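You operate a simulated robot arm through the tools that you are given. There is no shell and no other tool.

Carry out the task below with a simulated robot arm. There is one attempt and no reset: what you move stays moved.

Task
Switch the sealer and the battery box off, then brush the sealer's rest clean.
Fine: keep off the hot bar; the green crumb brush goes into the packing drawer; drawer shut, fingers clear. Where these are worked on the way, their far stop is far enough and under half their travel is too little: packing drawer. What is to be rubbed or washed off counts as gone when no trace of it is left.
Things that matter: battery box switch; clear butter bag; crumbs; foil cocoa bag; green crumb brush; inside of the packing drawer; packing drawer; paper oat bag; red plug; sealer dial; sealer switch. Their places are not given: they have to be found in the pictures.

Only the result counts: the job must be done as asked and must still hold three seconds after the hand-in. Knocking over, shifting, dropping, spilling or breaking anything else fails it.

Robot
A 6-joint arm with a two-finger gripper, fixed in place. Base frame: the origin is on the floor under the middle of its stand, x ahead of it, y to its left, z up; the work surface is at about z = 80. Lengths are in cm, angles in degrees, forces in N, time in s.
It reaches about 163.7 cm from its shoulder. Its first joint turns from -166.0 to 166.0 degrees. Payload 3.43 kg.
The TCP is the grasp point between the finger pads, 2 cm short of the fingertips. In the tool frame z runs along the fingers and y along their closing line. The gripper opens to 19 cm; its body begins 24.8 cm behind the TCP.
Orientation is told as [roll, pitch, yaw] about the base's x, y, z axes, in that order, counted from this pose: with the fingers straight down and closing along the base's y, the tool's x points along the base's -x, its y along +y and its z along -z.

Tools
- The arm moves only by the tool servo_tool. Its argument "motion" is a list of rows, each a list of 7 numbers: the turn, a rotation vector about the tool's x, y, z in units of 6 degrees (1.0 is 6 degrees), then the shift along the tool's x, y, z in units of 30 mm (1.0 is 30 mm), then the opening, from 0 (shut) to 1 (fully open). In form: [[rx, ry, rz, x, y, z, fingers], ...]. A call has 1 to 20 rows; each row shifts and turns the commanded pose from where the row before left it, along the tool's axes as they then stand. A call with a number of a shift or a turn outside -1 to 1 is refused whole. Rows are played at 5 a second. More than 5 cm and 8.6 degrees between two rows, or a gripper value outside its range, and nothing of the call is played. A pose out of reach is approached as far as the arm can. The call stops where the force on the tool passes 90 N (or 10 N more than at its start, if that is more) or the arm is blocked; 0.2 s more then pass. The fingers move at their own pace (about 4.5 cm/s each) and stop on an object; they squeeze with about 40 N. The grip force told is the motor's: it shows also when the fingers shut on nothing. Time passes only in rows, and 0.2 s behind the last, so rows that do not move let the fingers close. The reply holds the time, the measured pose of the TCP, the force on the tool along the base axes, the opening and the grip force, in the units named above and with some noise, with the torque about the TCP (base axes, N m) and any sound that the robot's microphone picked up.
- Cameras (640 x 400 px; columns grow to the right, rows downward): "scene" is fixed at [22.08, -50.05, 154.19]; the picture's right is [0.67, -0.74, 0.00], its down [-0.46, -0.42, -0.78] and it looks along [0.58, 0.53, -0.62] (base axes); focal length 346 px, centre (320, 200). "wrist" rides on the gripper at [7, -0.8, -28.8] in the tool frame; the picture's right is [0.12, 0.99, 0.00], its down [-0.96, 0.12, -0.25] and it looks along [-0.25, 0.03, 0.97] (tool axes); focal length 261 px, centre (320, 200).
- grab_frame(camera): a new picture of that camera. No time passes.
- lift_body(by): slides the trunk up (or, below 0, down) by that many cm; the arm rides with it, the base frame stays. It gives what a move gives, with no picture.
- locate(camera, pixels): for up to 12 pixels [column, row] of the newest picture of that camera ("zoom" is the newest enlarged one), the place [x, y, z] in the base frame of the surface seen there, good to about 0.3 cm. No time passes.
- close_up(camera, box): a new picture of the part [left, top, right, bottom] of that camera's present view, enlarged. No time passes.
- close_job(): hands the job in; it is judged then, once.

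Leave the gripper open and the arm clear of the work at the hand-in unless told otherwise.

The tools are called after "Call:" as a command line: name --pt "numbers of a row" for each row, then --argument value for the rest, lists and objects as JSON in quotes. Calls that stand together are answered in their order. servo_tool: Moves the arm, as the interface text tells. Its arguments: {"type":"object","properties":{"motion":{"type":"array","items":{"type":"array","items":{"type":"number"}}}},"required":["motion"]} The other tools are called the same way: lift_body (by) moves the trunk up or down; grab_frame (camera) takes a picture; locate (camera, pixels) gives the place of the surface under pixels of a picture; close_up (camera, box) takes an enlarged picture of a part of a camera's view; close_job () hands the job in.

At the start:

```text
time_s: 0.0
position: [69.35, 45.34, 109.37]
tcp_rot: [0.0, 0.1, 0.0]
force: [-0.8, 0.8, -0.6]
moment: [0.0, 0.01, -0.03]
finger_gap: 18.98
grasp_force: 0.1
trunk travel left (down, up): [-17.5, 6.5]
```

scene: 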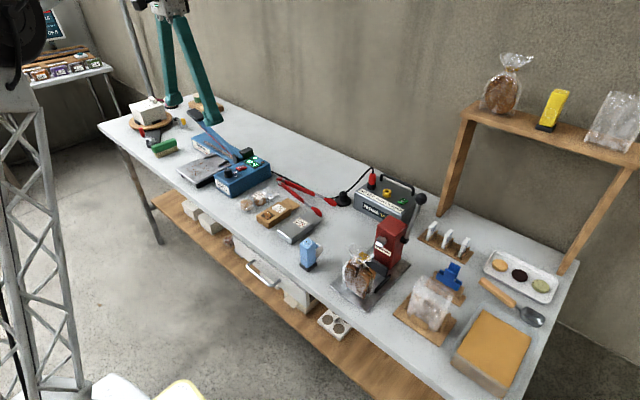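
wrist: 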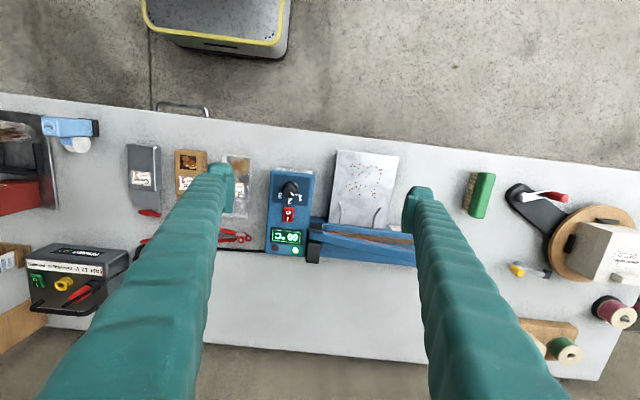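

I'll begin by looking closely at the key parts: the sealer around the scene pixels (230,170), the battery box at (385,195), and the drawer at (262,275).

Call:
close_up --camera "scene" --box '[130, 90, 290, 210]'

Call:
close_up --camera "scene" --box '[260, 150, 450, 270]'

Call:
close_up --camera "scene" --box '[150, 180, 370, 350]'

Call:
close_up --camera "wrist" --box '[230, 130, 430, 280]'

Call:
close_up --camera "wrist" --box '[0, 100, 260, 330]'

```text
3.33 times, centred on (210, 150) of scene
```

zoom: 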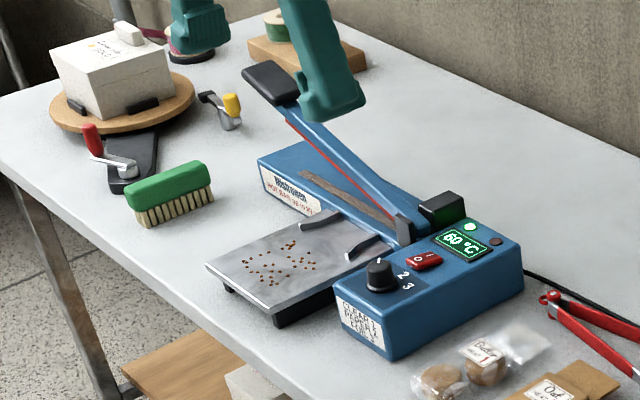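

```text
3.33 times, centred on (355, 210) of scene
```

zoom: 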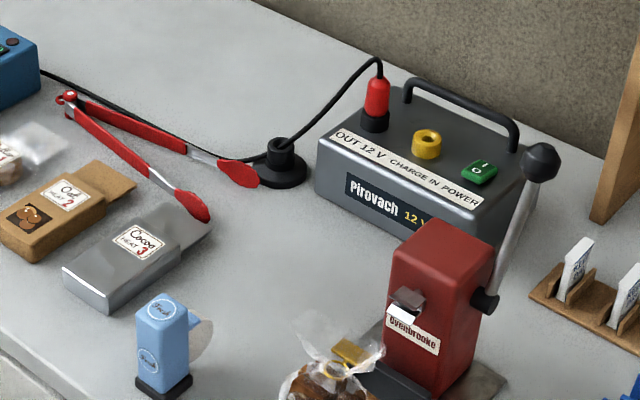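

```text
2.35 times, centred on (260, 265) of scene
```

zoom: 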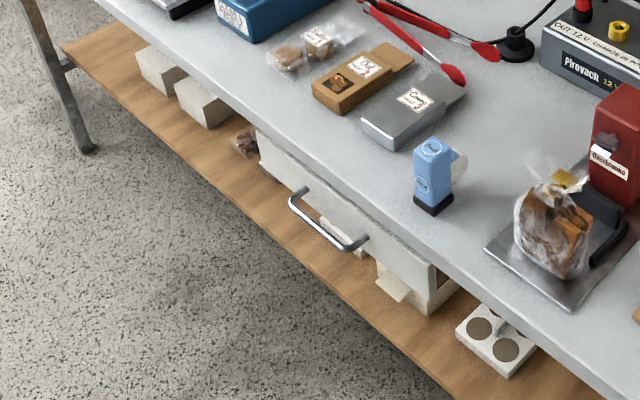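

```text
2.67 times, centred on (330, 205) of wrist
```

zoom: 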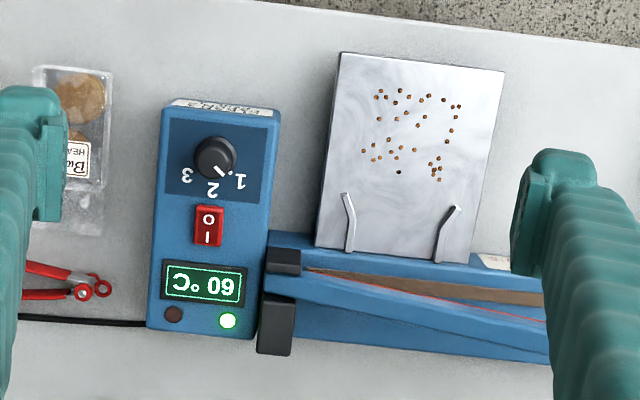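

```text
1.74 times, centred on (130, 215) of wrist
```

zoom: 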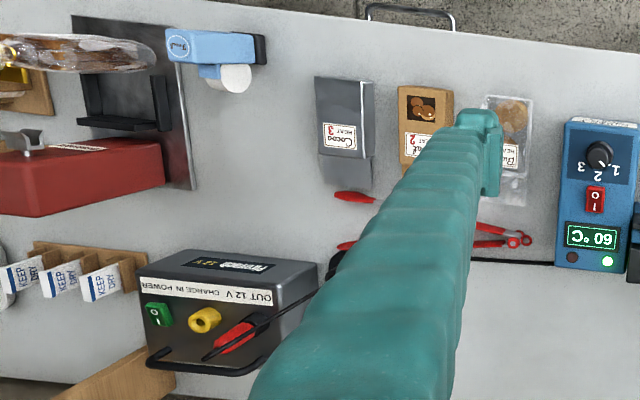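

The sealer's display shows 60 °C, and its red rocker has O on the near side and I on the far side. The crumbs lie on the steel rest, and the brush is to the left of it. I'll locate the switches, rest, brush and drawer handle next.

Call:
locate --camera "wrist" --pixels '[[288, 210], [288, 218], [290, 188], [338, 152], [398, 158], [330, 224], [388, 228], [350, 166], [380, 170], [376, 196], [348, 190], [480, 193]]'

Call:
locate --camera "scene" --pixels '[[262, 275], [246, 262], [280, 287], [232, 240], [320, 290], [296, 268], [405, 200], [401, 203], [372, 180], [388, 190], [164, 146], [165, 155]]'

Call:
close_up --camera "scene" --box '[140, 120, 220, 170]'

Call:
close_up --camera "scene" --box '[220, 230, 340, 320]'

Call:
close_up --camera "scene" --box '[360, 170, 440, 220]'

Call:
close_up --camera "scene" --box '[190, 140, 280, 200]'

```text
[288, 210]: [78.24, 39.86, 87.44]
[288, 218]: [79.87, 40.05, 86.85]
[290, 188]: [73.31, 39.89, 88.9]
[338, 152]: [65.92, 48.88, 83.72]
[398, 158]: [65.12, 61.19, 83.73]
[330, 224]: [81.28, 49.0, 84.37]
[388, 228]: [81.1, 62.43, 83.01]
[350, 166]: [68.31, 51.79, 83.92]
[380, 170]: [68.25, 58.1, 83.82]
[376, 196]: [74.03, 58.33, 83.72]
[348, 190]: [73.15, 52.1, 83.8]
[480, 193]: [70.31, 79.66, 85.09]
```

```text
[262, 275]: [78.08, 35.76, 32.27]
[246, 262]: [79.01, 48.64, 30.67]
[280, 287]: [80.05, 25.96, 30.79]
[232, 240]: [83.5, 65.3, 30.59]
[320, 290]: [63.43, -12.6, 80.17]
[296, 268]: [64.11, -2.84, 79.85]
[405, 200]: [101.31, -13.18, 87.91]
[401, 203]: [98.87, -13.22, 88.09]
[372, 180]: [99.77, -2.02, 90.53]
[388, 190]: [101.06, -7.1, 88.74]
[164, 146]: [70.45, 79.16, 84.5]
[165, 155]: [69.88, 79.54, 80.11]
```

```text
8.00 times, centred on (180, 145) of scene
```

zoom: 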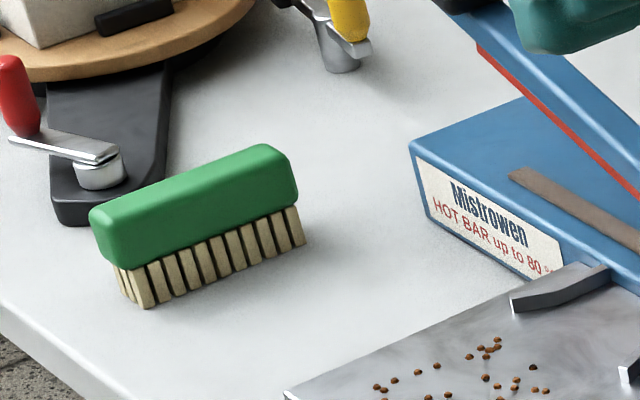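

```text
4.44 times, centred on (280, 275) of scene
```

zoom: 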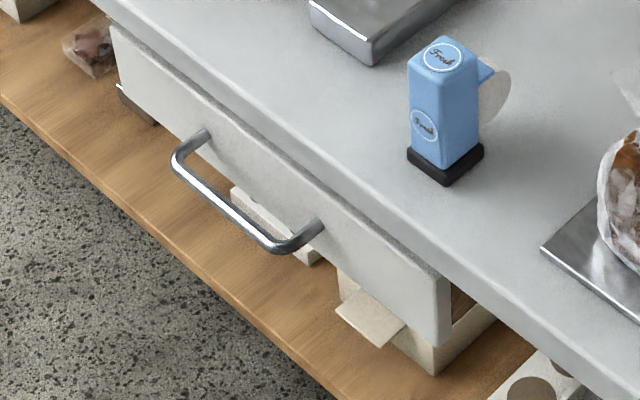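

```text
8.00 times, centred on (400, 195) of scene
```

zoom: 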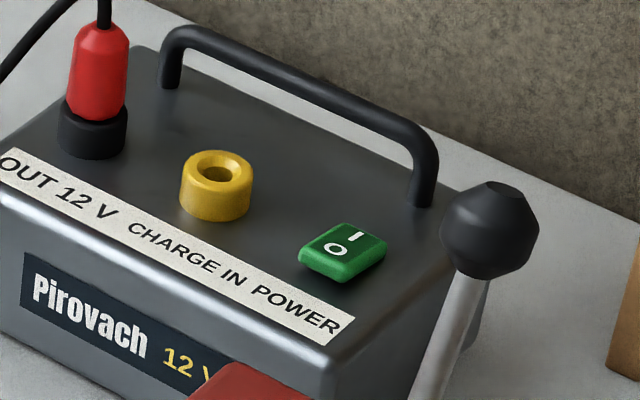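

```text
6.67 times, centred on (235, 170) of scene
```

zoom: 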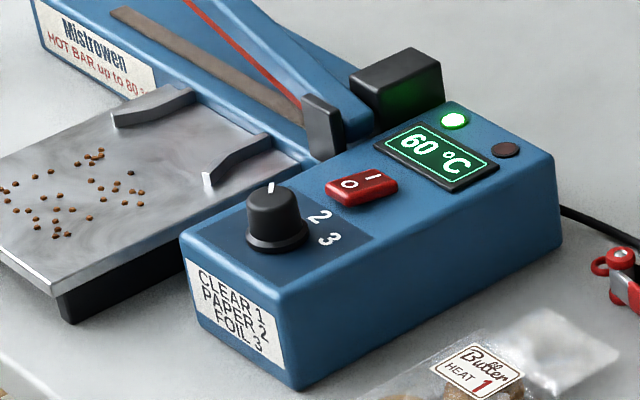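

The brush lies near (70.4, 79.5) with its top at z≈85, and the rest plate's surface is at z≈83.7. The drawer-handle pixels I picked landed on the shelf behind it. I'll take an enlarged view of the drawer and locate on that.

Call:
close_up --camera "scene" --box '[220, 230, 340, 320]'

Call:
locate --camera "zoom" --pixels '[[205, 137], [178, 158], [225, 203], [272, 246], [318, 226], [260, 170], [120, 35], [118, 80], [445, 275], [438, 335], [465, 300], [300, 250]]'

```text
4.44 times, centred on (280, 275) of scene
```

zoom: 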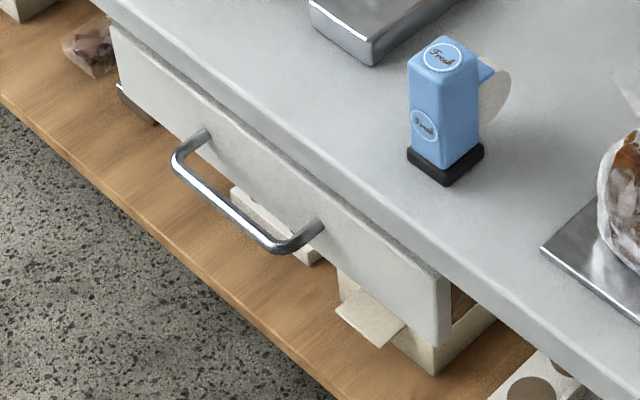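

```text
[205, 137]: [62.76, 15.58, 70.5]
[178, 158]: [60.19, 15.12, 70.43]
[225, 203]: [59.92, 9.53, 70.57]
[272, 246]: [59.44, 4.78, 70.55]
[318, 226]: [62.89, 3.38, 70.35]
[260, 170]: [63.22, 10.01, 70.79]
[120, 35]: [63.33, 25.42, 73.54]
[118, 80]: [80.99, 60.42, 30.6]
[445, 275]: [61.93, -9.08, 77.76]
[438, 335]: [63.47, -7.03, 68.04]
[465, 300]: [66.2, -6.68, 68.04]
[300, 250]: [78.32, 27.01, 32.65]
```

The drawer's handle bar is at about x=59.8, y=4.5–15.5, z=70.5, and its front panel is at x≈63.4. Next I'll examine the finger shape and the sealer switch closely in the wrist view, around (288,214) and the fingertips at (220,180) and (415,200).

Call:
close_up --camera "wrist" --box '[190, 150, 270, 230]'

Call:
close_up --camera "wrist" --box '[390, 170, 470, 230]'

Call:
close_up --camera "scene" --box '[100, 0, 260, 130]'

Call:
close_up --camera "wrist" --box '[260, 160, 320, 260]'

Call:
locate --camera "zoom" --pixels '[[310, 190], [310, 200], [310, 215], [310, 230], [310, 245], [285, 215], [335, 215], [318, 105], [318, 130], [318, 150], [240, 160], [400, 160]]'

```text
5.00 times, centred on (230, 190) of wrist
```

zoom: 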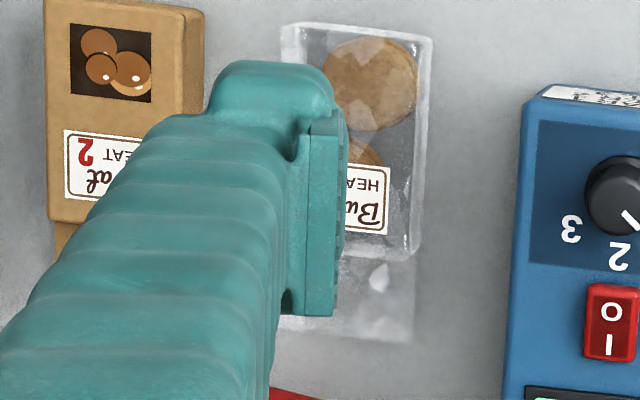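

```text
6.67 times, centred on (430, 200) of wrist
```

zoom: 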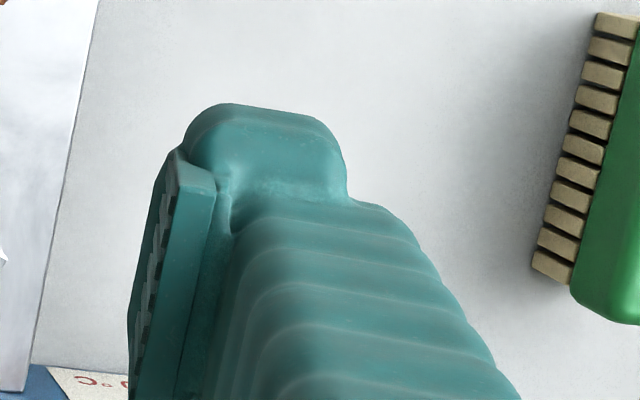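

```text
3.08 times, centred on (180, 65) of scene
```

zoom: 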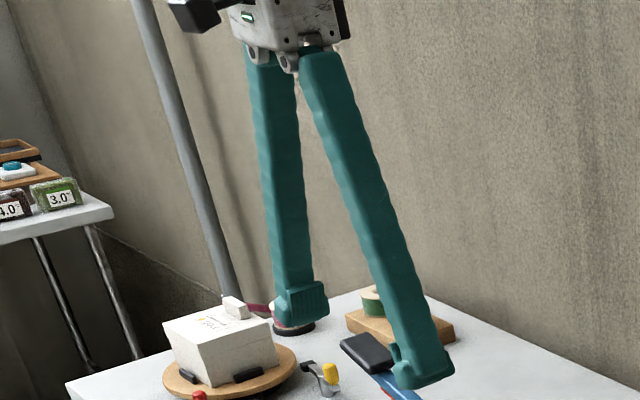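

```text
4.00 times, centred on (290, 210) of wrist
```

zoom: 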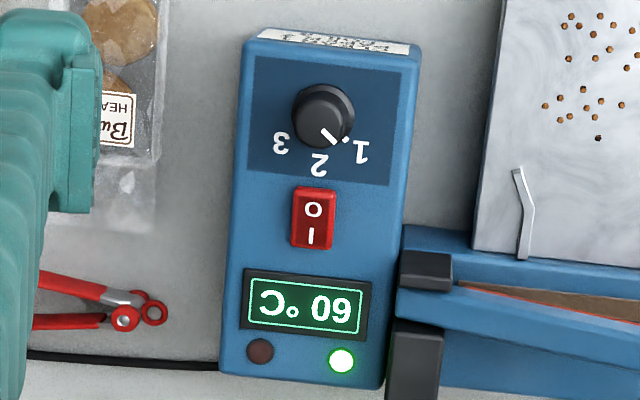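

```text
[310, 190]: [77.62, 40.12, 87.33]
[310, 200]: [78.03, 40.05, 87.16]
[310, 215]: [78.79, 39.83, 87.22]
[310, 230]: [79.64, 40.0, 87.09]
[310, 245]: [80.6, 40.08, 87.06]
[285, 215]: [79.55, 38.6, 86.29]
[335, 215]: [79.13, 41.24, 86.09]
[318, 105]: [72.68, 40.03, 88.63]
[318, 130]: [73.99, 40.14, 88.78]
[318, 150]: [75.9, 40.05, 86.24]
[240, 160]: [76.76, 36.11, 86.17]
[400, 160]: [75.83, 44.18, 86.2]
```

The sealer rocker spans x≈77.4–80.8 at y≈40 with its top at z≈87.2, and the O end is nearest me at x≈78. The dial's edge is at x≈74.9. I'll close the fingers and move above the O end at a safe height first.

Call:
servo_tool --pt "0 0 0 -0.55 -0.353 0 0" --pt "0 0 0 -0.55 -0.353 0 0" --pt "0 0 0 -0.55 -0.353 0 0" --pt "0 0 0 -0.55 -0.353 0 0" --pt "0 0 0 -0.55 -0.353 0 0" --pt "0 0 0 0 0 0 0" --pt "0 0 0 0 0 0 0" --pt "0 0 0 0 0 0 0" --pt "0 0 0 0 0 0.8 0" --pt "0 0 0 0 0 0.8 0" --pt "0 0 0 0 0 0.8 0" --pt "0 0 0 0 0 0.8 0" --pt "0 0 0 0 0 0.8 0" --pt "0 0 0 0 0 0 0"

Call:
grab_frame --camera "wrist"

Call:
grab_frame --camera "scene"

```text
time_s: 3.0
position: [77.44, 40.3, 97.4]
tcp_rot: [0.1, 0.0, -0.1]
force: [-0.3, 0.0, 0.2]
moment: [-0.01, -0.04, 0.01]
finger_gap: 0.02
grasp_force: 33.8
trunk travel left (down, up): [-17.5, 6.5]
```

```text
taken
```

wrist: 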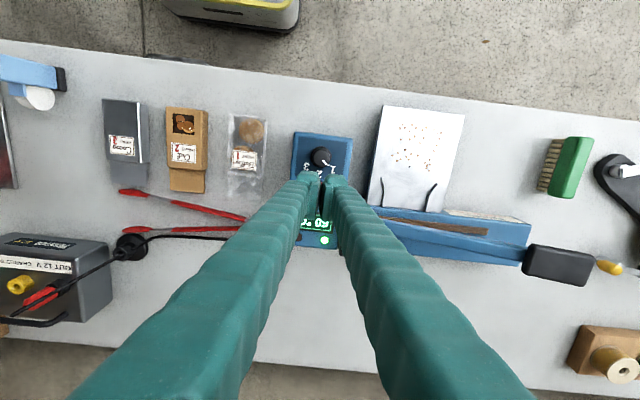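

```text
taken
```

scene: 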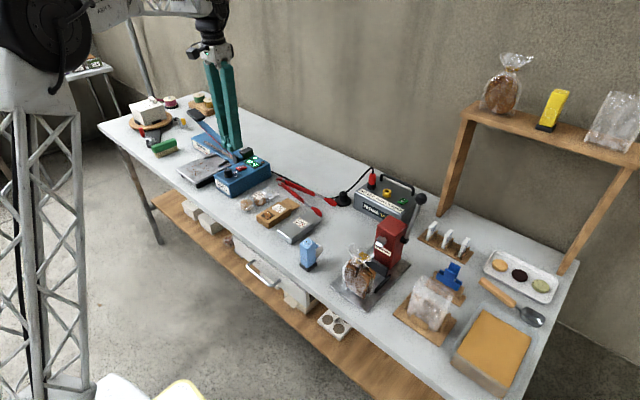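

The fingers are shut and above the sealer. I'll zoom in on the tip and switch to check the alignment.

Call:
close_up --camera "wrist" --box '[270, 120, 370, 260]'

Call:
close_up --camera "scene" --box '[190, 110, 290, 200]'

```text
2.86 times, centred on (320, 190) of wrist
```

zoom: 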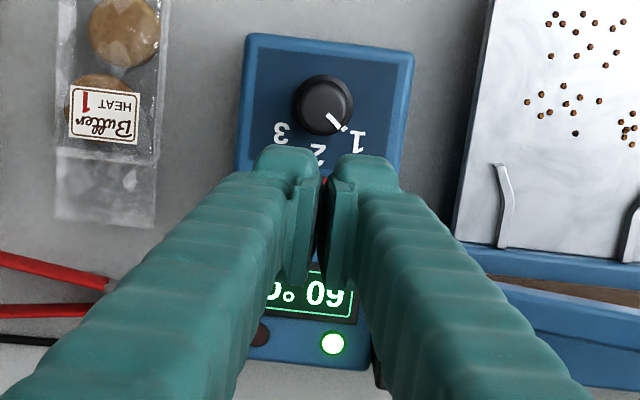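

```text
4.44 times, centred on (240, 155) of scene
```

zoom: 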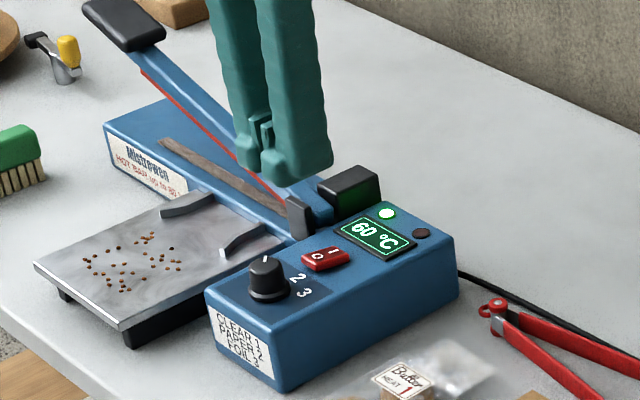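

The fingertips look broad. I'll measure their surface with locate in the scene zoom and the wrist frame so I know which corner would touch the switch first.

Call:
locate --camera "zoom" --pixels '[[243, 172], [270, 182], [300, 182], [330, 165], [262, 150], [243, 130], [300, 150], [325, 150]]'

Call:
locate --camera "wrist" --pixels '[[308, 172], [308, 175], [308, 179], [336, 175], [336, 178], [333, 183], [317, 185], [299, 178], [345, 182]]'

```text
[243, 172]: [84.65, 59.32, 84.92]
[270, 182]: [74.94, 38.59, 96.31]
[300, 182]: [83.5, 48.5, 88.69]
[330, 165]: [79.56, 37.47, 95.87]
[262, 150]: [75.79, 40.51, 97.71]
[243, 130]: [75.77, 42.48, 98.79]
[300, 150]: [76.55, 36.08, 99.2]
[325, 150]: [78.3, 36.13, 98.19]
```

```text
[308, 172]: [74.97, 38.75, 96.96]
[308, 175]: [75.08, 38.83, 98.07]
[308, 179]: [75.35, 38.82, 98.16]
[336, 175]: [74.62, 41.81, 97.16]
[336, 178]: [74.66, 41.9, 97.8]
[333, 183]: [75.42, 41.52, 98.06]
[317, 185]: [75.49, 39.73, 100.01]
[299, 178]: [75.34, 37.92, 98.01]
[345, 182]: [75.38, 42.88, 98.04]
```

The tip lumps reach about 2.6 cm toward me from the TCP, so a straight press would cover the whole rocker. I'll tilt the hand 30° with its body toward me, so that only the near corner of the left finger's tip presses the O end and stays clear of the dial.

Call:
servo_tool --pt "0 -1 0 0 0 0 0" --pt "0 -1 0 0 0 0 0" --pt "0 -1 0 0 0 0 0" --pt "0 -1 0 0 0 0 0" --pt "0 -1 0 0 0 0 0" --pt "0 0 0 0.084 -0.228 0.516 0" --pt "0 0 0 0.084 -0.228 0.516 0" --pt "0 0 0 0.084 -0.228 0.516 0" --pt "0 0 0 0 0 0 0" --pt "0 0 0 0 0 0 0"

Call:
close_up --camera "scene" --box '[190, 110, 290, 200]'

Call:
close_up --camera "wrist" --box '[270, 120, 370, 260]'

```text
time_s: 5.2
position: [79.15, 38.22, 93.13]
tcp_rot: [0.0, -30.0, -0.1]
force: [-0.9, -0.5, 0.7]
moment: [-0.02, -0.01, 0.01]
finger_gap: 0.01
grasp_force: 34.3
trunk travel left (down, up): [-17.5, 6.5]
```

```text
4.44 times, centred on (240, 155) of scene
```

zoom: 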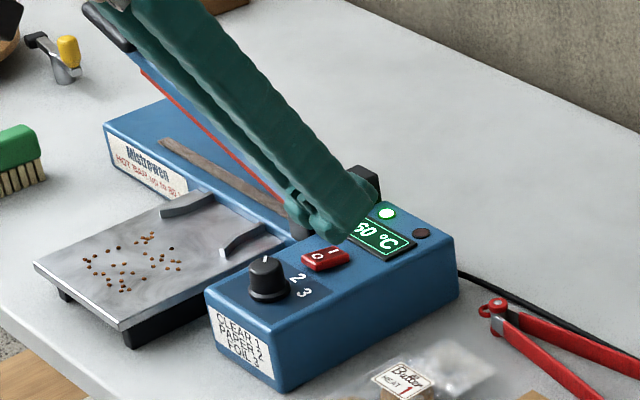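

```text
2.86 times, centred on (320, 190) of wrist
```

zoom: 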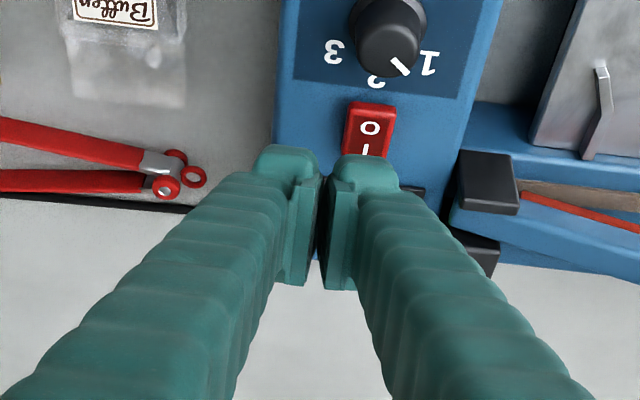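

The left finger's tip, at zoom (368,160), lines up with the rocker at zoom (370,130). I'll measure the tip corner's position against the rocker.

Call:
locate --camera "zoom" --pixels '[[365, 156], [365, 160], [368, 166], [385, 160], [345, 160], [370, 112], [370, 128], [370, 145], [385, 130], [355, 130], [370, 85]]'

```text
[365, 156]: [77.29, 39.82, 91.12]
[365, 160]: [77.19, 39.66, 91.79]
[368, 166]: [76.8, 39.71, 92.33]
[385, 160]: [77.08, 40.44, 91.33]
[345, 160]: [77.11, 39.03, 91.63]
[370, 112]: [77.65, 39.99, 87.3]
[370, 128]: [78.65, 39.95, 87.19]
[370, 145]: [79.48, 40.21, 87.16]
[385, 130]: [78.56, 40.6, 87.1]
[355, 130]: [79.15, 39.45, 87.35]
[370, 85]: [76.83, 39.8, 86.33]
```

The tip's lowest point is about 3 cm above the O end. I'll lower it toward the rocker and then press in small steps, watching the force and listening for a click.

Call:
servo_tool --pt "0 0 0 0.243 0 0.322 0" --pt "0 0 0 0.243 0 0.322 0" --pt "0 0 0 0.033 0 0.058 0" --pt "0 0 0 0.033 0 0.058 0" --pt "0 0 0 0.033 0 0.058 0" --pt "0 0 0 0 0 0 0"

Call:
close_up --camera "scene" --box '[210, 130, 270, 190]'

```text
time_s: 6.6
position: [78.95, 38.03, 90.02]
tcp_rot: [0.0, -30.0, 0.0]
force: [0.2, -0.3, 1.2]
moment: [0.01, 0.02, -0.04]
finger_gap: 0.0
grasp_force: 34.3
trunk travel left (down, up): [-17.5, 6.5]
```

```text
6.67 times, centred on (240, 160) of scene
```

zoom: 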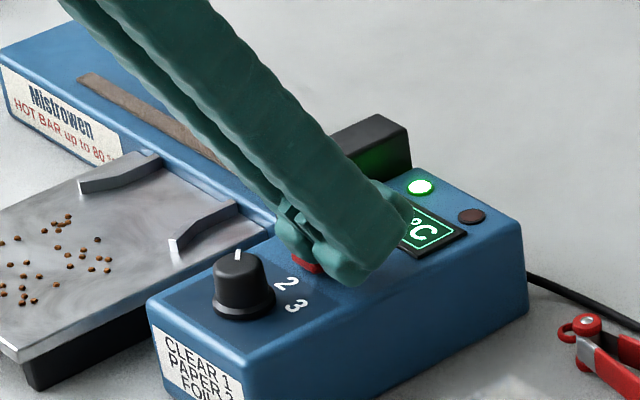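

There's almost no contact yet (1.2 N) and no click. I'll press on in 1.5 mm steps.

Call:
servo_tool --pt "0 0 0 0.025 0 0.043 0" --pt "0 0 0 0.025 0 0.043 0" --pt "0 0 0 0 0 0 0"

Call:
close_up --camera "scene" --box '[210, 130, 270, 190]'

```text
time_s: 7.4
position: [78.92, 38.03, 89.66]
tcp_rot: [0.0, -30.0, -0.1]
force: [0.4, 0.1, 1.1]
moment: [0.0, 0.01, 0.02]
finger_gap: 0.01
grasp_force: 34.5
trunk travel left (down, up): [-17.5, 6.5]
```

```text
6.67 times, centred on (240, 160) of scene
```

zoom: 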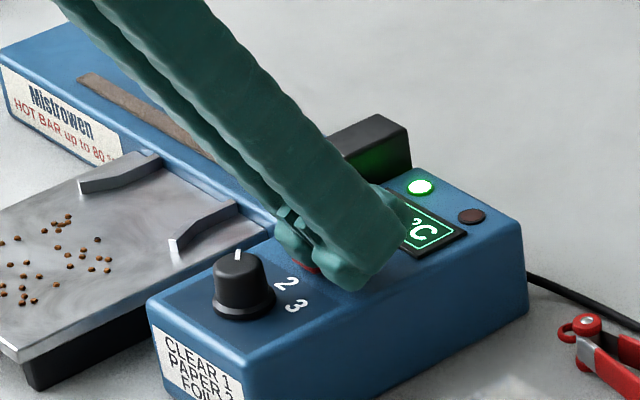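

Still no real force. I'll continue slowly and check the wrist view as well.

Call:
servo_tool --pt "0 0 0 0.025 0 0.043 0" --pt "0 0 0 0.025 0 0.043 0" --pt "0 0 0 0 0 0 0"

Call:
close_up --camera "wrist" --box '[290, 130, 370, 230]'

```text
time_s: 8.2
position: [78.96, 37.98, 89.42]
tcp_rot: [0.1, -30.0, 0.0]
force: [-0.2, -0.3, 0.6]
moment: [0.03, 0.02, 0.01]
finger_gap: 0.01
grasp_force: 34.5
trunk travel left (down, up): [-17.5, 6.5]
```

```text
4.00 times, centred on (330, 180) of wrist
```

zoom: 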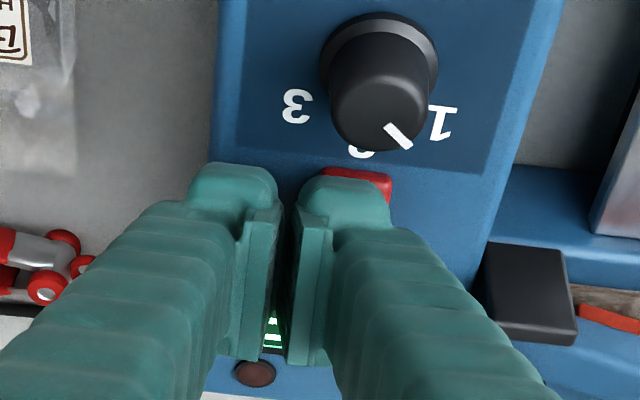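

The red rocker shows just in front of and to the right of the tip. I'll shift the tip 0.3 cm toward +y and keep pressing.

Call:
servo_tool --pt "0 0 0 0 0.1 0 0" --pt "0 0 0 0.025 0 0.043 0" --pt "0 0 0 0.025 0 0.043 0" --pt "0 0 0 0 0 0 0"

Call:
close_up --camera "scene" --box '[210, 130, 270, 190]'

```text
time_s: 9.2
position: [79.04, 38.26, 89.39]
tcp_rot: [0.1, -30.1, -0.1]
force: [-1.0, -6.3, 31.7]
moment: [0.23, 0.18, 0.02]
finger_gap: 0.01
grasp_force: 34.0
trunk travel left (down, up): [-17.5, 6.5]
```

```text
6.67 times, centred on (240, 160) of scene
```

zoom: 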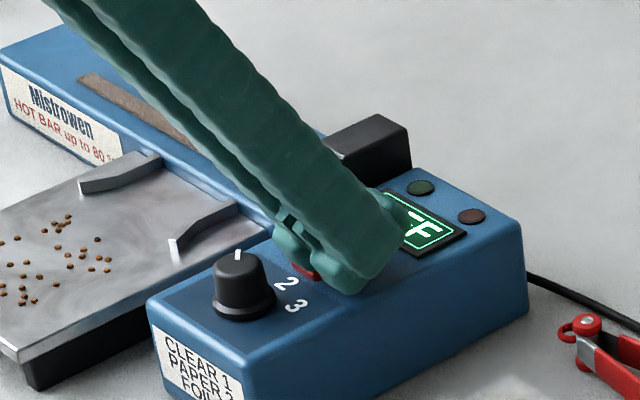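

The green lamp has gone dark and the display reads "…F" for OFF, so the rocker has flipped. I'll lift off and verify.

Call:
servo_tool --pt "0 0 0 -0.166 0 -0.288 0" --pt "0 0 0 -0.333 0 -0.577 0" --pt "0 0 0 -0.5 0 -0.866 0" --pt "0 0 0 -0.5 0 -0.866 0" --pt "0 0 0 -0.5 0 -0.866 0" --pt "0 0 0 -0.5 0 -0.866 0" --pt "0 0 0 0 0 0 0"

Call:
close_up --camera "scene" --box '[210, 130, 270, 190]'

Call:
grab_frame --camera "wrist"

Call:
grab_frame --camera "scene"

```text
time_s: 10.8
position: [78.93, 38.46, 103.9]
tcp_rot: [0.0, -30.0, -0.1]
force: [0.4, -0.3, -0.2]
moment: [-0.01, 0.02, -0.02]
finger_gap: 0.01
grasp_force: 34.2
trunk travel left (down, up): [-17.5, 6.5]
```

```text
6.67 times, centred on (240, 160) of scene
```

zoom: 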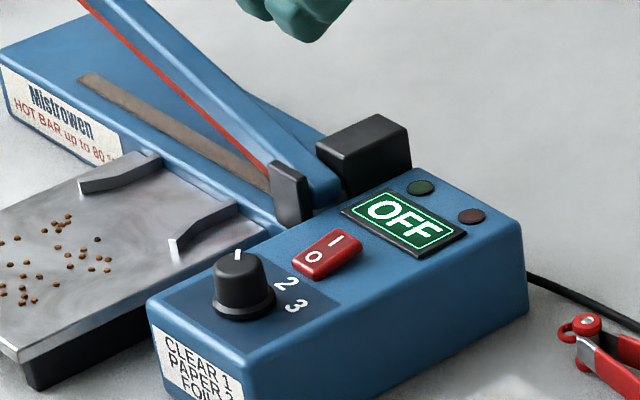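

```text
taken
```

wrist: 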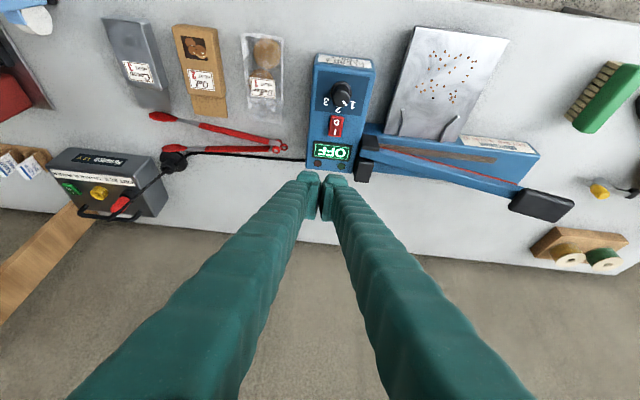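

```text
taken
```

scene: 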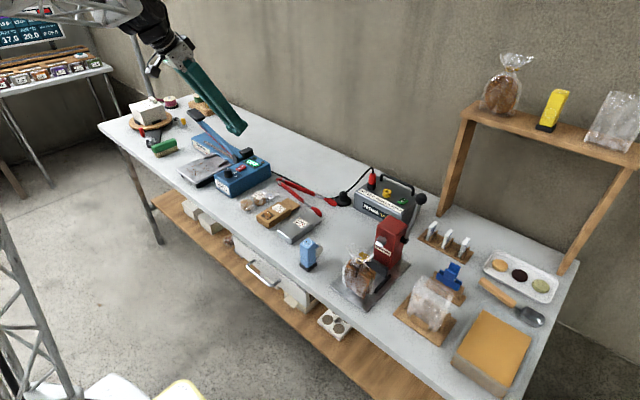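

The sealer reads OFF and the rocker's O end is down. Now I'll measure the battery box surroundings: the green switch near scene (402,202), the lever ball (420,199), the red plug (372,178) and its cable, and the handle (395,185).

Call:
close_up --camera "scene" --box '[340, 160, 440, 225]'

Call:
close_up --camera "wrist" --box '[0, 100, 200, 225]'

```text
6.15 times, centred on (390, 192) of scene
```

zoom: 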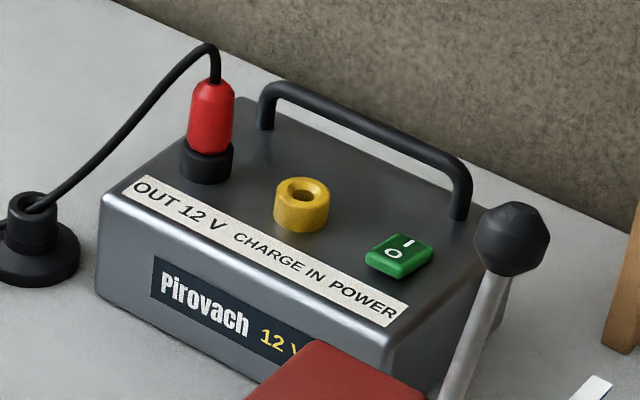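

```text
3.20 times, centred on (100, 162) of wrist
```

zoom: 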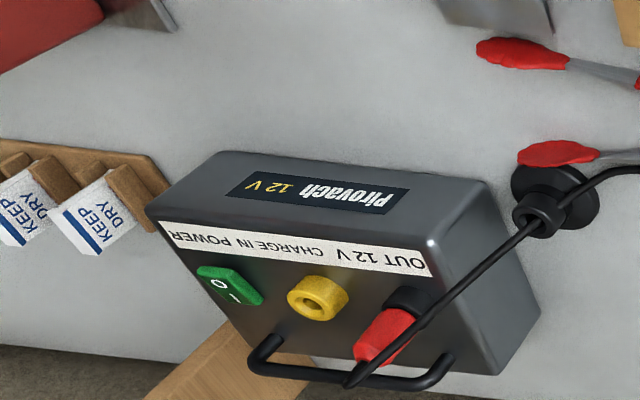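

I'll locate the box features in both views.

Call:
locate --camera "scene" --pixels '[[400.6, 201.4], [402.8, 200], [405, 198.5], [421.2, 198.5], [420.9, 194], [372.4, 173.5], [372.1, 167.2], [396.5, 176.6], [413.6, 186.5], [386.5, 193], [400, 245], [416, 215]]'

Call:
locate --camera "zoom" --pixels '[[213, 278], [222, 287], [235, 296], [205, 272], [250, 300], [240, 285], [320, 298], [300, 370], [390, 335], [265, 345], [150, 205], [195, 290]]'

```text
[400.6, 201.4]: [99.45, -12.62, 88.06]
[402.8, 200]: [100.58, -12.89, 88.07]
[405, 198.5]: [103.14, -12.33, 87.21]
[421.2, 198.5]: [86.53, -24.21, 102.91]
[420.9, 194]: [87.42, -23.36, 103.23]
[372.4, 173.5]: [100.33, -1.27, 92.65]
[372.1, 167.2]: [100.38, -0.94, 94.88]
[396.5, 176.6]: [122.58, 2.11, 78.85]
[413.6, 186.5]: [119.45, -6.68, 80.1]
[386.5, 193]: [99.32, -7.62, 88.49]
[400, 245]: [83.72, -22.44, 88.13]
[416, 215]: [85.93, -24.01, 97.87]
```

```text
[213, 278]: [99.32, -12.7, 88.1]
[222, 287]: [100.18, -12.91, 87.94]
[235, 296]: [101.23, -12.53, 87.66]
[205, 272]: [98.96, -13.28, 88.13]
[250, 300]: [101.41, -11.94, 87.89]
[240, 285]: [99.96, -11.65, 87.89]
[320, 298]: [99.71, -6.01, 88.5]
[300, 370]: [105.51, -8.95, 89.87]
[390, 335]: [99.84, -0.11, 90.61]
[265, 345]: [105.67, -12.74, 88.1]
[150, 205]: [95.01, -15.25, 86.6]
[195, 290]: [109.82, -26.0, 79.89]
```

The battery rocker spans x≈98.7–101.8 at y≈-12.6 with z≈88.1, and its O end is nearest me. The lever ball is at (86.5, -24, top ≈105). Keeping the same tilt, I'll rise and travel to (100.2, -14.4) at z≈110 so the left finger's tip is over the O end.

Call:
servo_tool --pt "0 0 0 -0.5 0 -0.866 0" --pt "0 0 0 -0.5 0 -0.866 0" --pt "0 0 0 -0.342 -0.98 0.197 0" --pt "0 0 0 -0.342 -0.98 0.197 0" --pt "0 0 0 -0.342 -0.98 0.197 0" --pt "0 0 0 -0.342 -0.98 0.197 0" --pt "0 0 0 -0.342 -0.98 0.197 0" --pt "0 0 0 -0.342 -0.98 0.197 0" --pt "0 0 0 -0.342 -0.98 0.197 0" --pt "0 0 0 -0.342 -0.98 0.197 0" --pt "0 0 0 -0.342 -0.98 0.197 0" --pt "0 0 0 -0.342 -0.98 0.197 0" --pt "0 0 0 -0.342 -0.98 0.197 0" --pt "0 0 0 -0.342 -0.98 0.197 0" --pt "0 0 0 -0.342 -0.98 0.197 0" --pt "0 0 0 -0.342 -0.98 0.197 0" --pt "0 0 0 -0.342 -0.98 0.197 0" --pt "0 0 0 -0.342 -0.98 0.197 0" --pt "0 0 0 -0.342 -0.98 0.197 0" --pt "0 0 0 -0.342 -0.98 0.197 0"

Call:
grab_frame --camera "scene"

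Call:
grab_frame --camera "wrist"

```text
time_s: 15.0
position: [100.36, -14.63, 109.89]
tcp_rot: [0.0, -30.1, -0.1]
force: [-0.1, 0.0, 1.3]
moment: [-0.13, -0.03, -0.06]
finger_gap: 0.0
grasp_force: 34.2
trunk travel left (down, up): [-17.5, 6.5]
```

```text
taken
```

scene: 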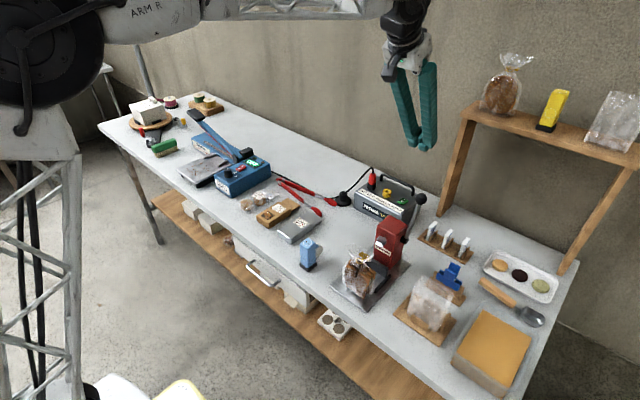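

```text
taken
```

wrist: 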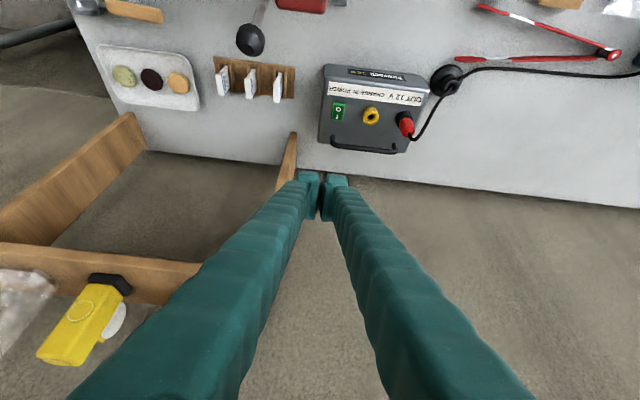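

I'm above the battery box with the path down clear. I'll descend to z≈93.5 and then measure the tip against the green switch.

Call:
servo_tool --pt "0 0 0 0.546 0.03 0.947 0" --pt "0 0 0 0.546 0.03 0.947 0" --pt "0 0 0 0.546 0.01 0.947 0" --pt "0 0 0 0.546 0 0.947 0" --pt "0 0 0 0.546 0 0.947 0" --pt "0 0 0 0 0 0 0"

Call:
close_up --camera "scene" --box '[340, 150, 450, 225]'

Call:
close_up --camera "wrist" --box '[280, 110, 380, 210]'

```text
time_s: 16.4
position: [100.11, -14.37, 93.93]
tcp_rot: [0.1, -29.9, 0.0]
force: [0.0, -0.1, -0.2]
moment: [0.0, -0.04, 0.0]
finger_gap: 0.0
grasp_force: 34.4
trunk travel left (down, up): [-17.5, 6.5]
```

```text
5.33 times, centred on (395, 188) of scene
```

zoom: 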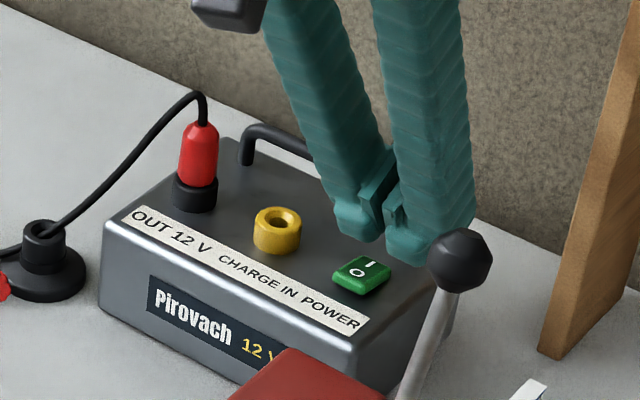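

```text
4.00 times, centred on (330, 160) of wrist
```

zoom: 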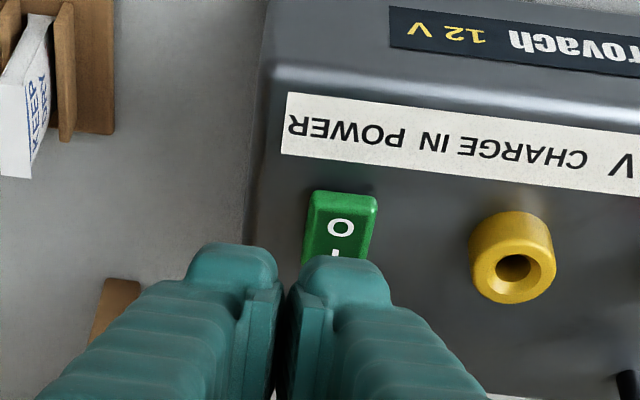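

The left finger's tip at zoom (345,262) lines up with the O at (340,228). I'll measure before pressing.

Call:
locate --camera "zoom" --pixels '[[345, 266], [345, 272], [350, 285], [342, 198], [340, 215], [338, 235], [336, 250], [318, 225], [362, 225], [290, 220], [512, 225]]'

```text
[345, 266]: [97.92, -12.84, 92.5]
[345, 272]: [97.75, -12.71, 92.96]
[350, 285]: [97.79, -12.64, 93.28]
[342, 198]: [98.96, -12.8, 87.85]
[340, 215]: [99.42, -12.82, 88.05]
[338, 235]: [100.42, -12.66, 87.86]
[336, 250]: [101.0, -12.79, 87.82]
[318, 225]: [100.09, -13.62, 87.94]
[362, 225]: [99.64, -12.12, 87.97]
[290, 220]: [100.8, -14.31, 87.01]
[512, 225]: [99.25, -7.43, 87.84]
```

The geometry matches the sealer press. I'll lower to just above the rocker and then press in small steps.

Call:
servo_tool --pt "0 0 0 0.22 0 0.431 0" --pt "0 0 0 0.22 0 0.431 0" --pt "0 0 0 0.025 0 0.043 0" --pt "0 0 0 0.025 0 0.043 0" --pt "0 0 0 0.025 0 0.043 0" --pt "0 0 0 0.025 0 0.043 0" --pt "0 0 0 0 0 0 0"

Call:
close_up --camera "scene" --box '[340, 150, 450, 225]'

```text
time_s: 18.0
position: [100.33, -14.41, 90.25]
tcp_rot: [0.0, -30.0, -0.1]
force: [-0.1, -0.1, 1.2]
moment: [-0.03, -0.02, 0.0]
finger_gap: 0.01
grasp_force: 34.4
trunk travel left (down, up): [-17.5, 6.5]
```

```text
5.33 times, centred on (395, 188) of scene
```

zoom: 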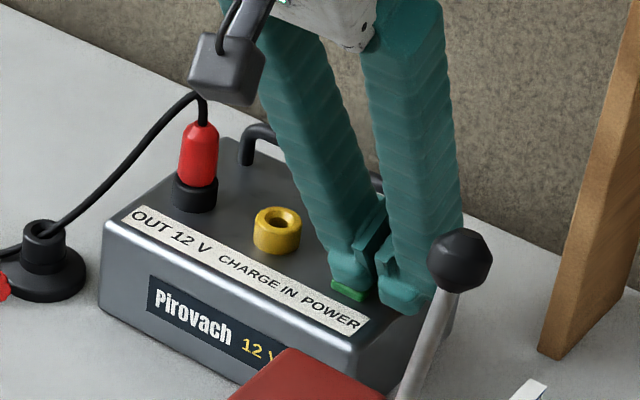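

The tip is right at the O end with no force yet. I'll press on in 1.5 mm steps.

Call:
servo_tool --pt "0 0 0 0.025 0 0.043 0" --pt "0 0 0 0.025 0 0.043 0" --pt "0 0 0 0 0 0 0"

Call:
close_up --camera "scene" --box '[380, 170, 430, 215]'

Call:
close_up --camera "scene" --box '[210, 130, 270, 190]'

```text
time_s: 18.8
position: [100.33, -14.36, 90.2]
tcp_rot: [0.0, -30.2, 0.0]
force: [-9.9, 1.9, 28.8]
moment: [0.39, 0.37, 0.17]
finger_gap: 0.0
grasp_force: 34.0
trunk travel left (down, up): [-17.5, 6.5]
```

```text
8.89 times, centred on (405, 192) of scene
```

zoom: 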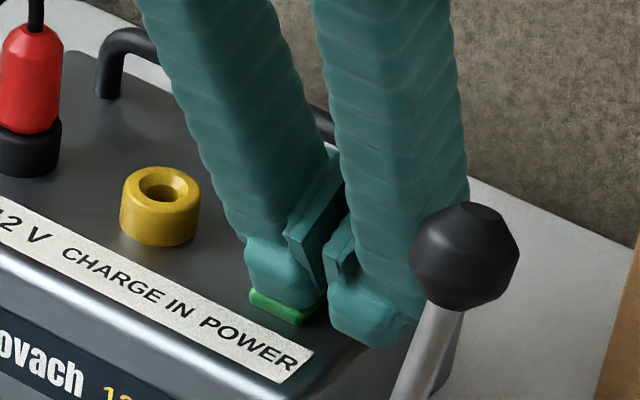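

```text
6.67 times, centred on (240, 160) of scene
```

zoom: 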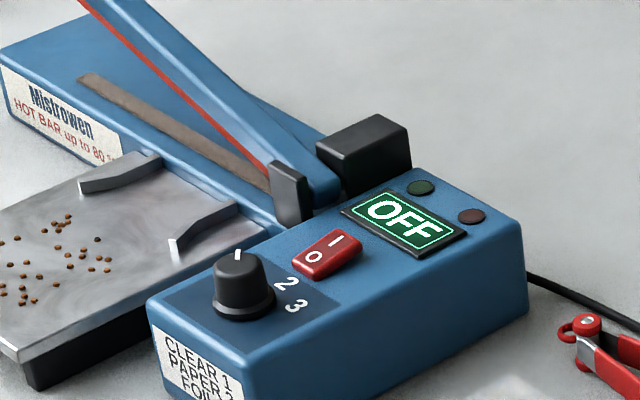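

The force is now about 29 N, similar to the sealer press. I'll add one small step to be sure and then lift off to inspect.

Call:
servo_tool --pt "0 0 0 0.02 0 0.034 0" --pt "0 0 0 0 0 0 0"

Call:
close_up --camera "wrist" --box '[280, 110, 380, 210]'

```text
time_s: 19.4
position: [100.36, -14.32, 90.05]
tcp_rot: [0.0, -30.3, -0.1]
force: [-15.1, 5.0, 44.8]
moment: [0.64, 0.55, 0.22]
finger_gap: 0.0
grasp_force: 34.2
trunk travel left (down, up): [-17.5, 6.5]
```

```text
4.00 times, centred on (330, 160) of wrist
```

zoom: 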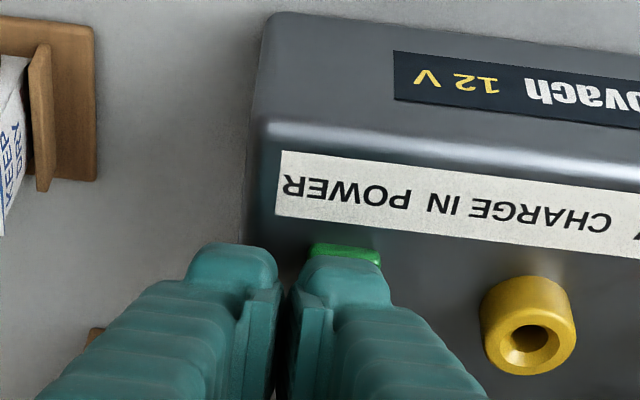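

The force is now 45 N. I'll lift straight up and check the rocker's tilt.

Call:
servo_tool --pt "0 0 0 -0.166 0 -0.288 0" --pt "0 0 0 -0.333 0 -0.577 0" --pt "0 0 0 -0.5 0 -0.866 0" --pt "0 0 0 -0.5 0 -0.866 0" --pt "0 0 0 0 0 0 0"

Call:
close_up --camera "scene" --box '[340, 160, 440, 225]'

Call:
close_up --camera "wrist" --box '[280, 80, 400, 180]'

Call:
close_up --camera "scene" --box '[210, 130, 270, 190]'

```text
time_s: 20.6
position: [100.57, -14.37, 98.85]
tcp_rot: [0.0, -30.0, 0.0]
force: [-0.5, 0.1, 0.0]
moment: [0.03, 0.01, 0.01]
finger_gap: 0.0
grasp_force: 34.0
trunk travel left (down, up): [-17.5, 6.5]
```

```text
6.15 times, centred on (390, 192) of scene
```

zoom: 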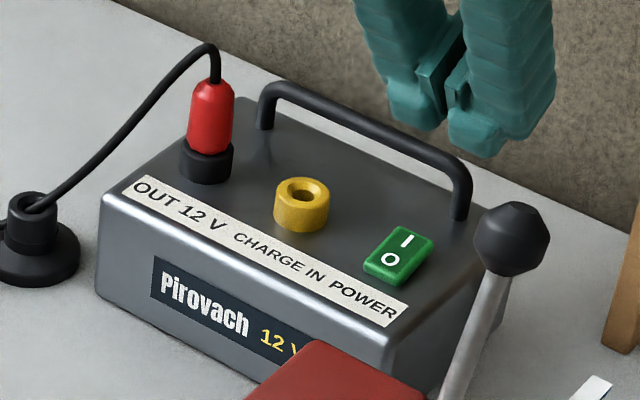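

```text
4.00 times, centred on (340, 130) of wrist
```

zoom: 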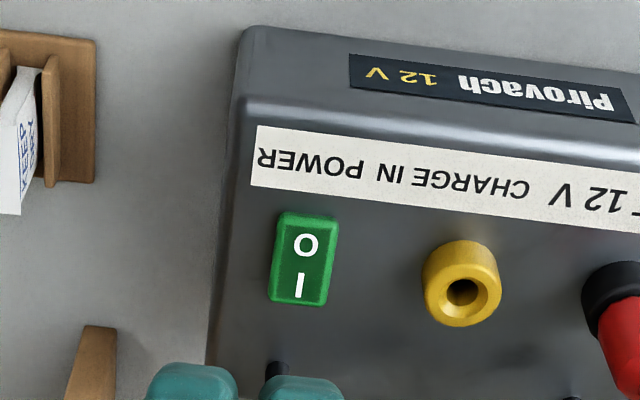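

```text
6.67 times, centred on (240, 160) of scene
```

zoom: 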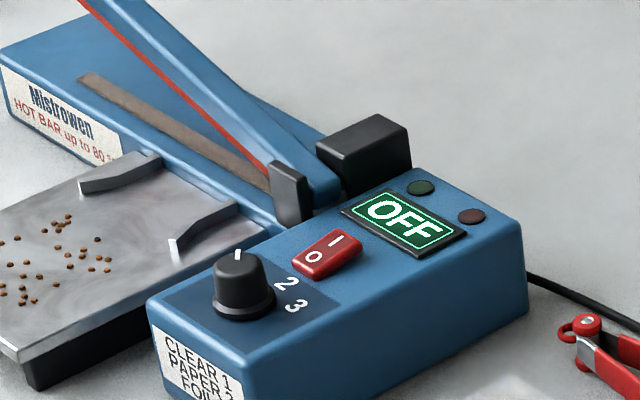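

The green rocker's face has tipped the other way, with the O end now down, and the box and plug haven't shifted. I'll confirm the tilt by measuring it.

Call:
close_up --camera "wrist" --box '[280, 80, 400, 180]'

Call:
locate --camera "zoom" --pixels '[[306, 222], [305, 235], [303, 250], [301, 270], [299, 285], [298, 295], [463, 290], [290, 60]]'

```text
4.00 times, centred on (340, 130) of wrist
```

zoom: 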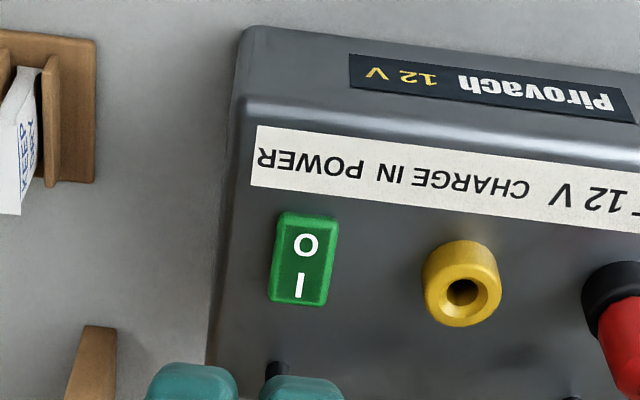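

```text
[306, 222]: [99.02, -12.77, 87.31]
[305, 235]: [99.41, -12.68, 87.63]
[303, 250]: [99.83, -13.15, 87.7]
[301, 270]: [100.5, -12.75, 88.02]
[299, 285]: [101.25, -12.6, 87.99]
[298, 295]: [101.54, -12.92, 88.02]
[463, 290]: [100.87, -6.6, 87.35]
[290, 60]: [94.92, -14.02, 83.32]
```

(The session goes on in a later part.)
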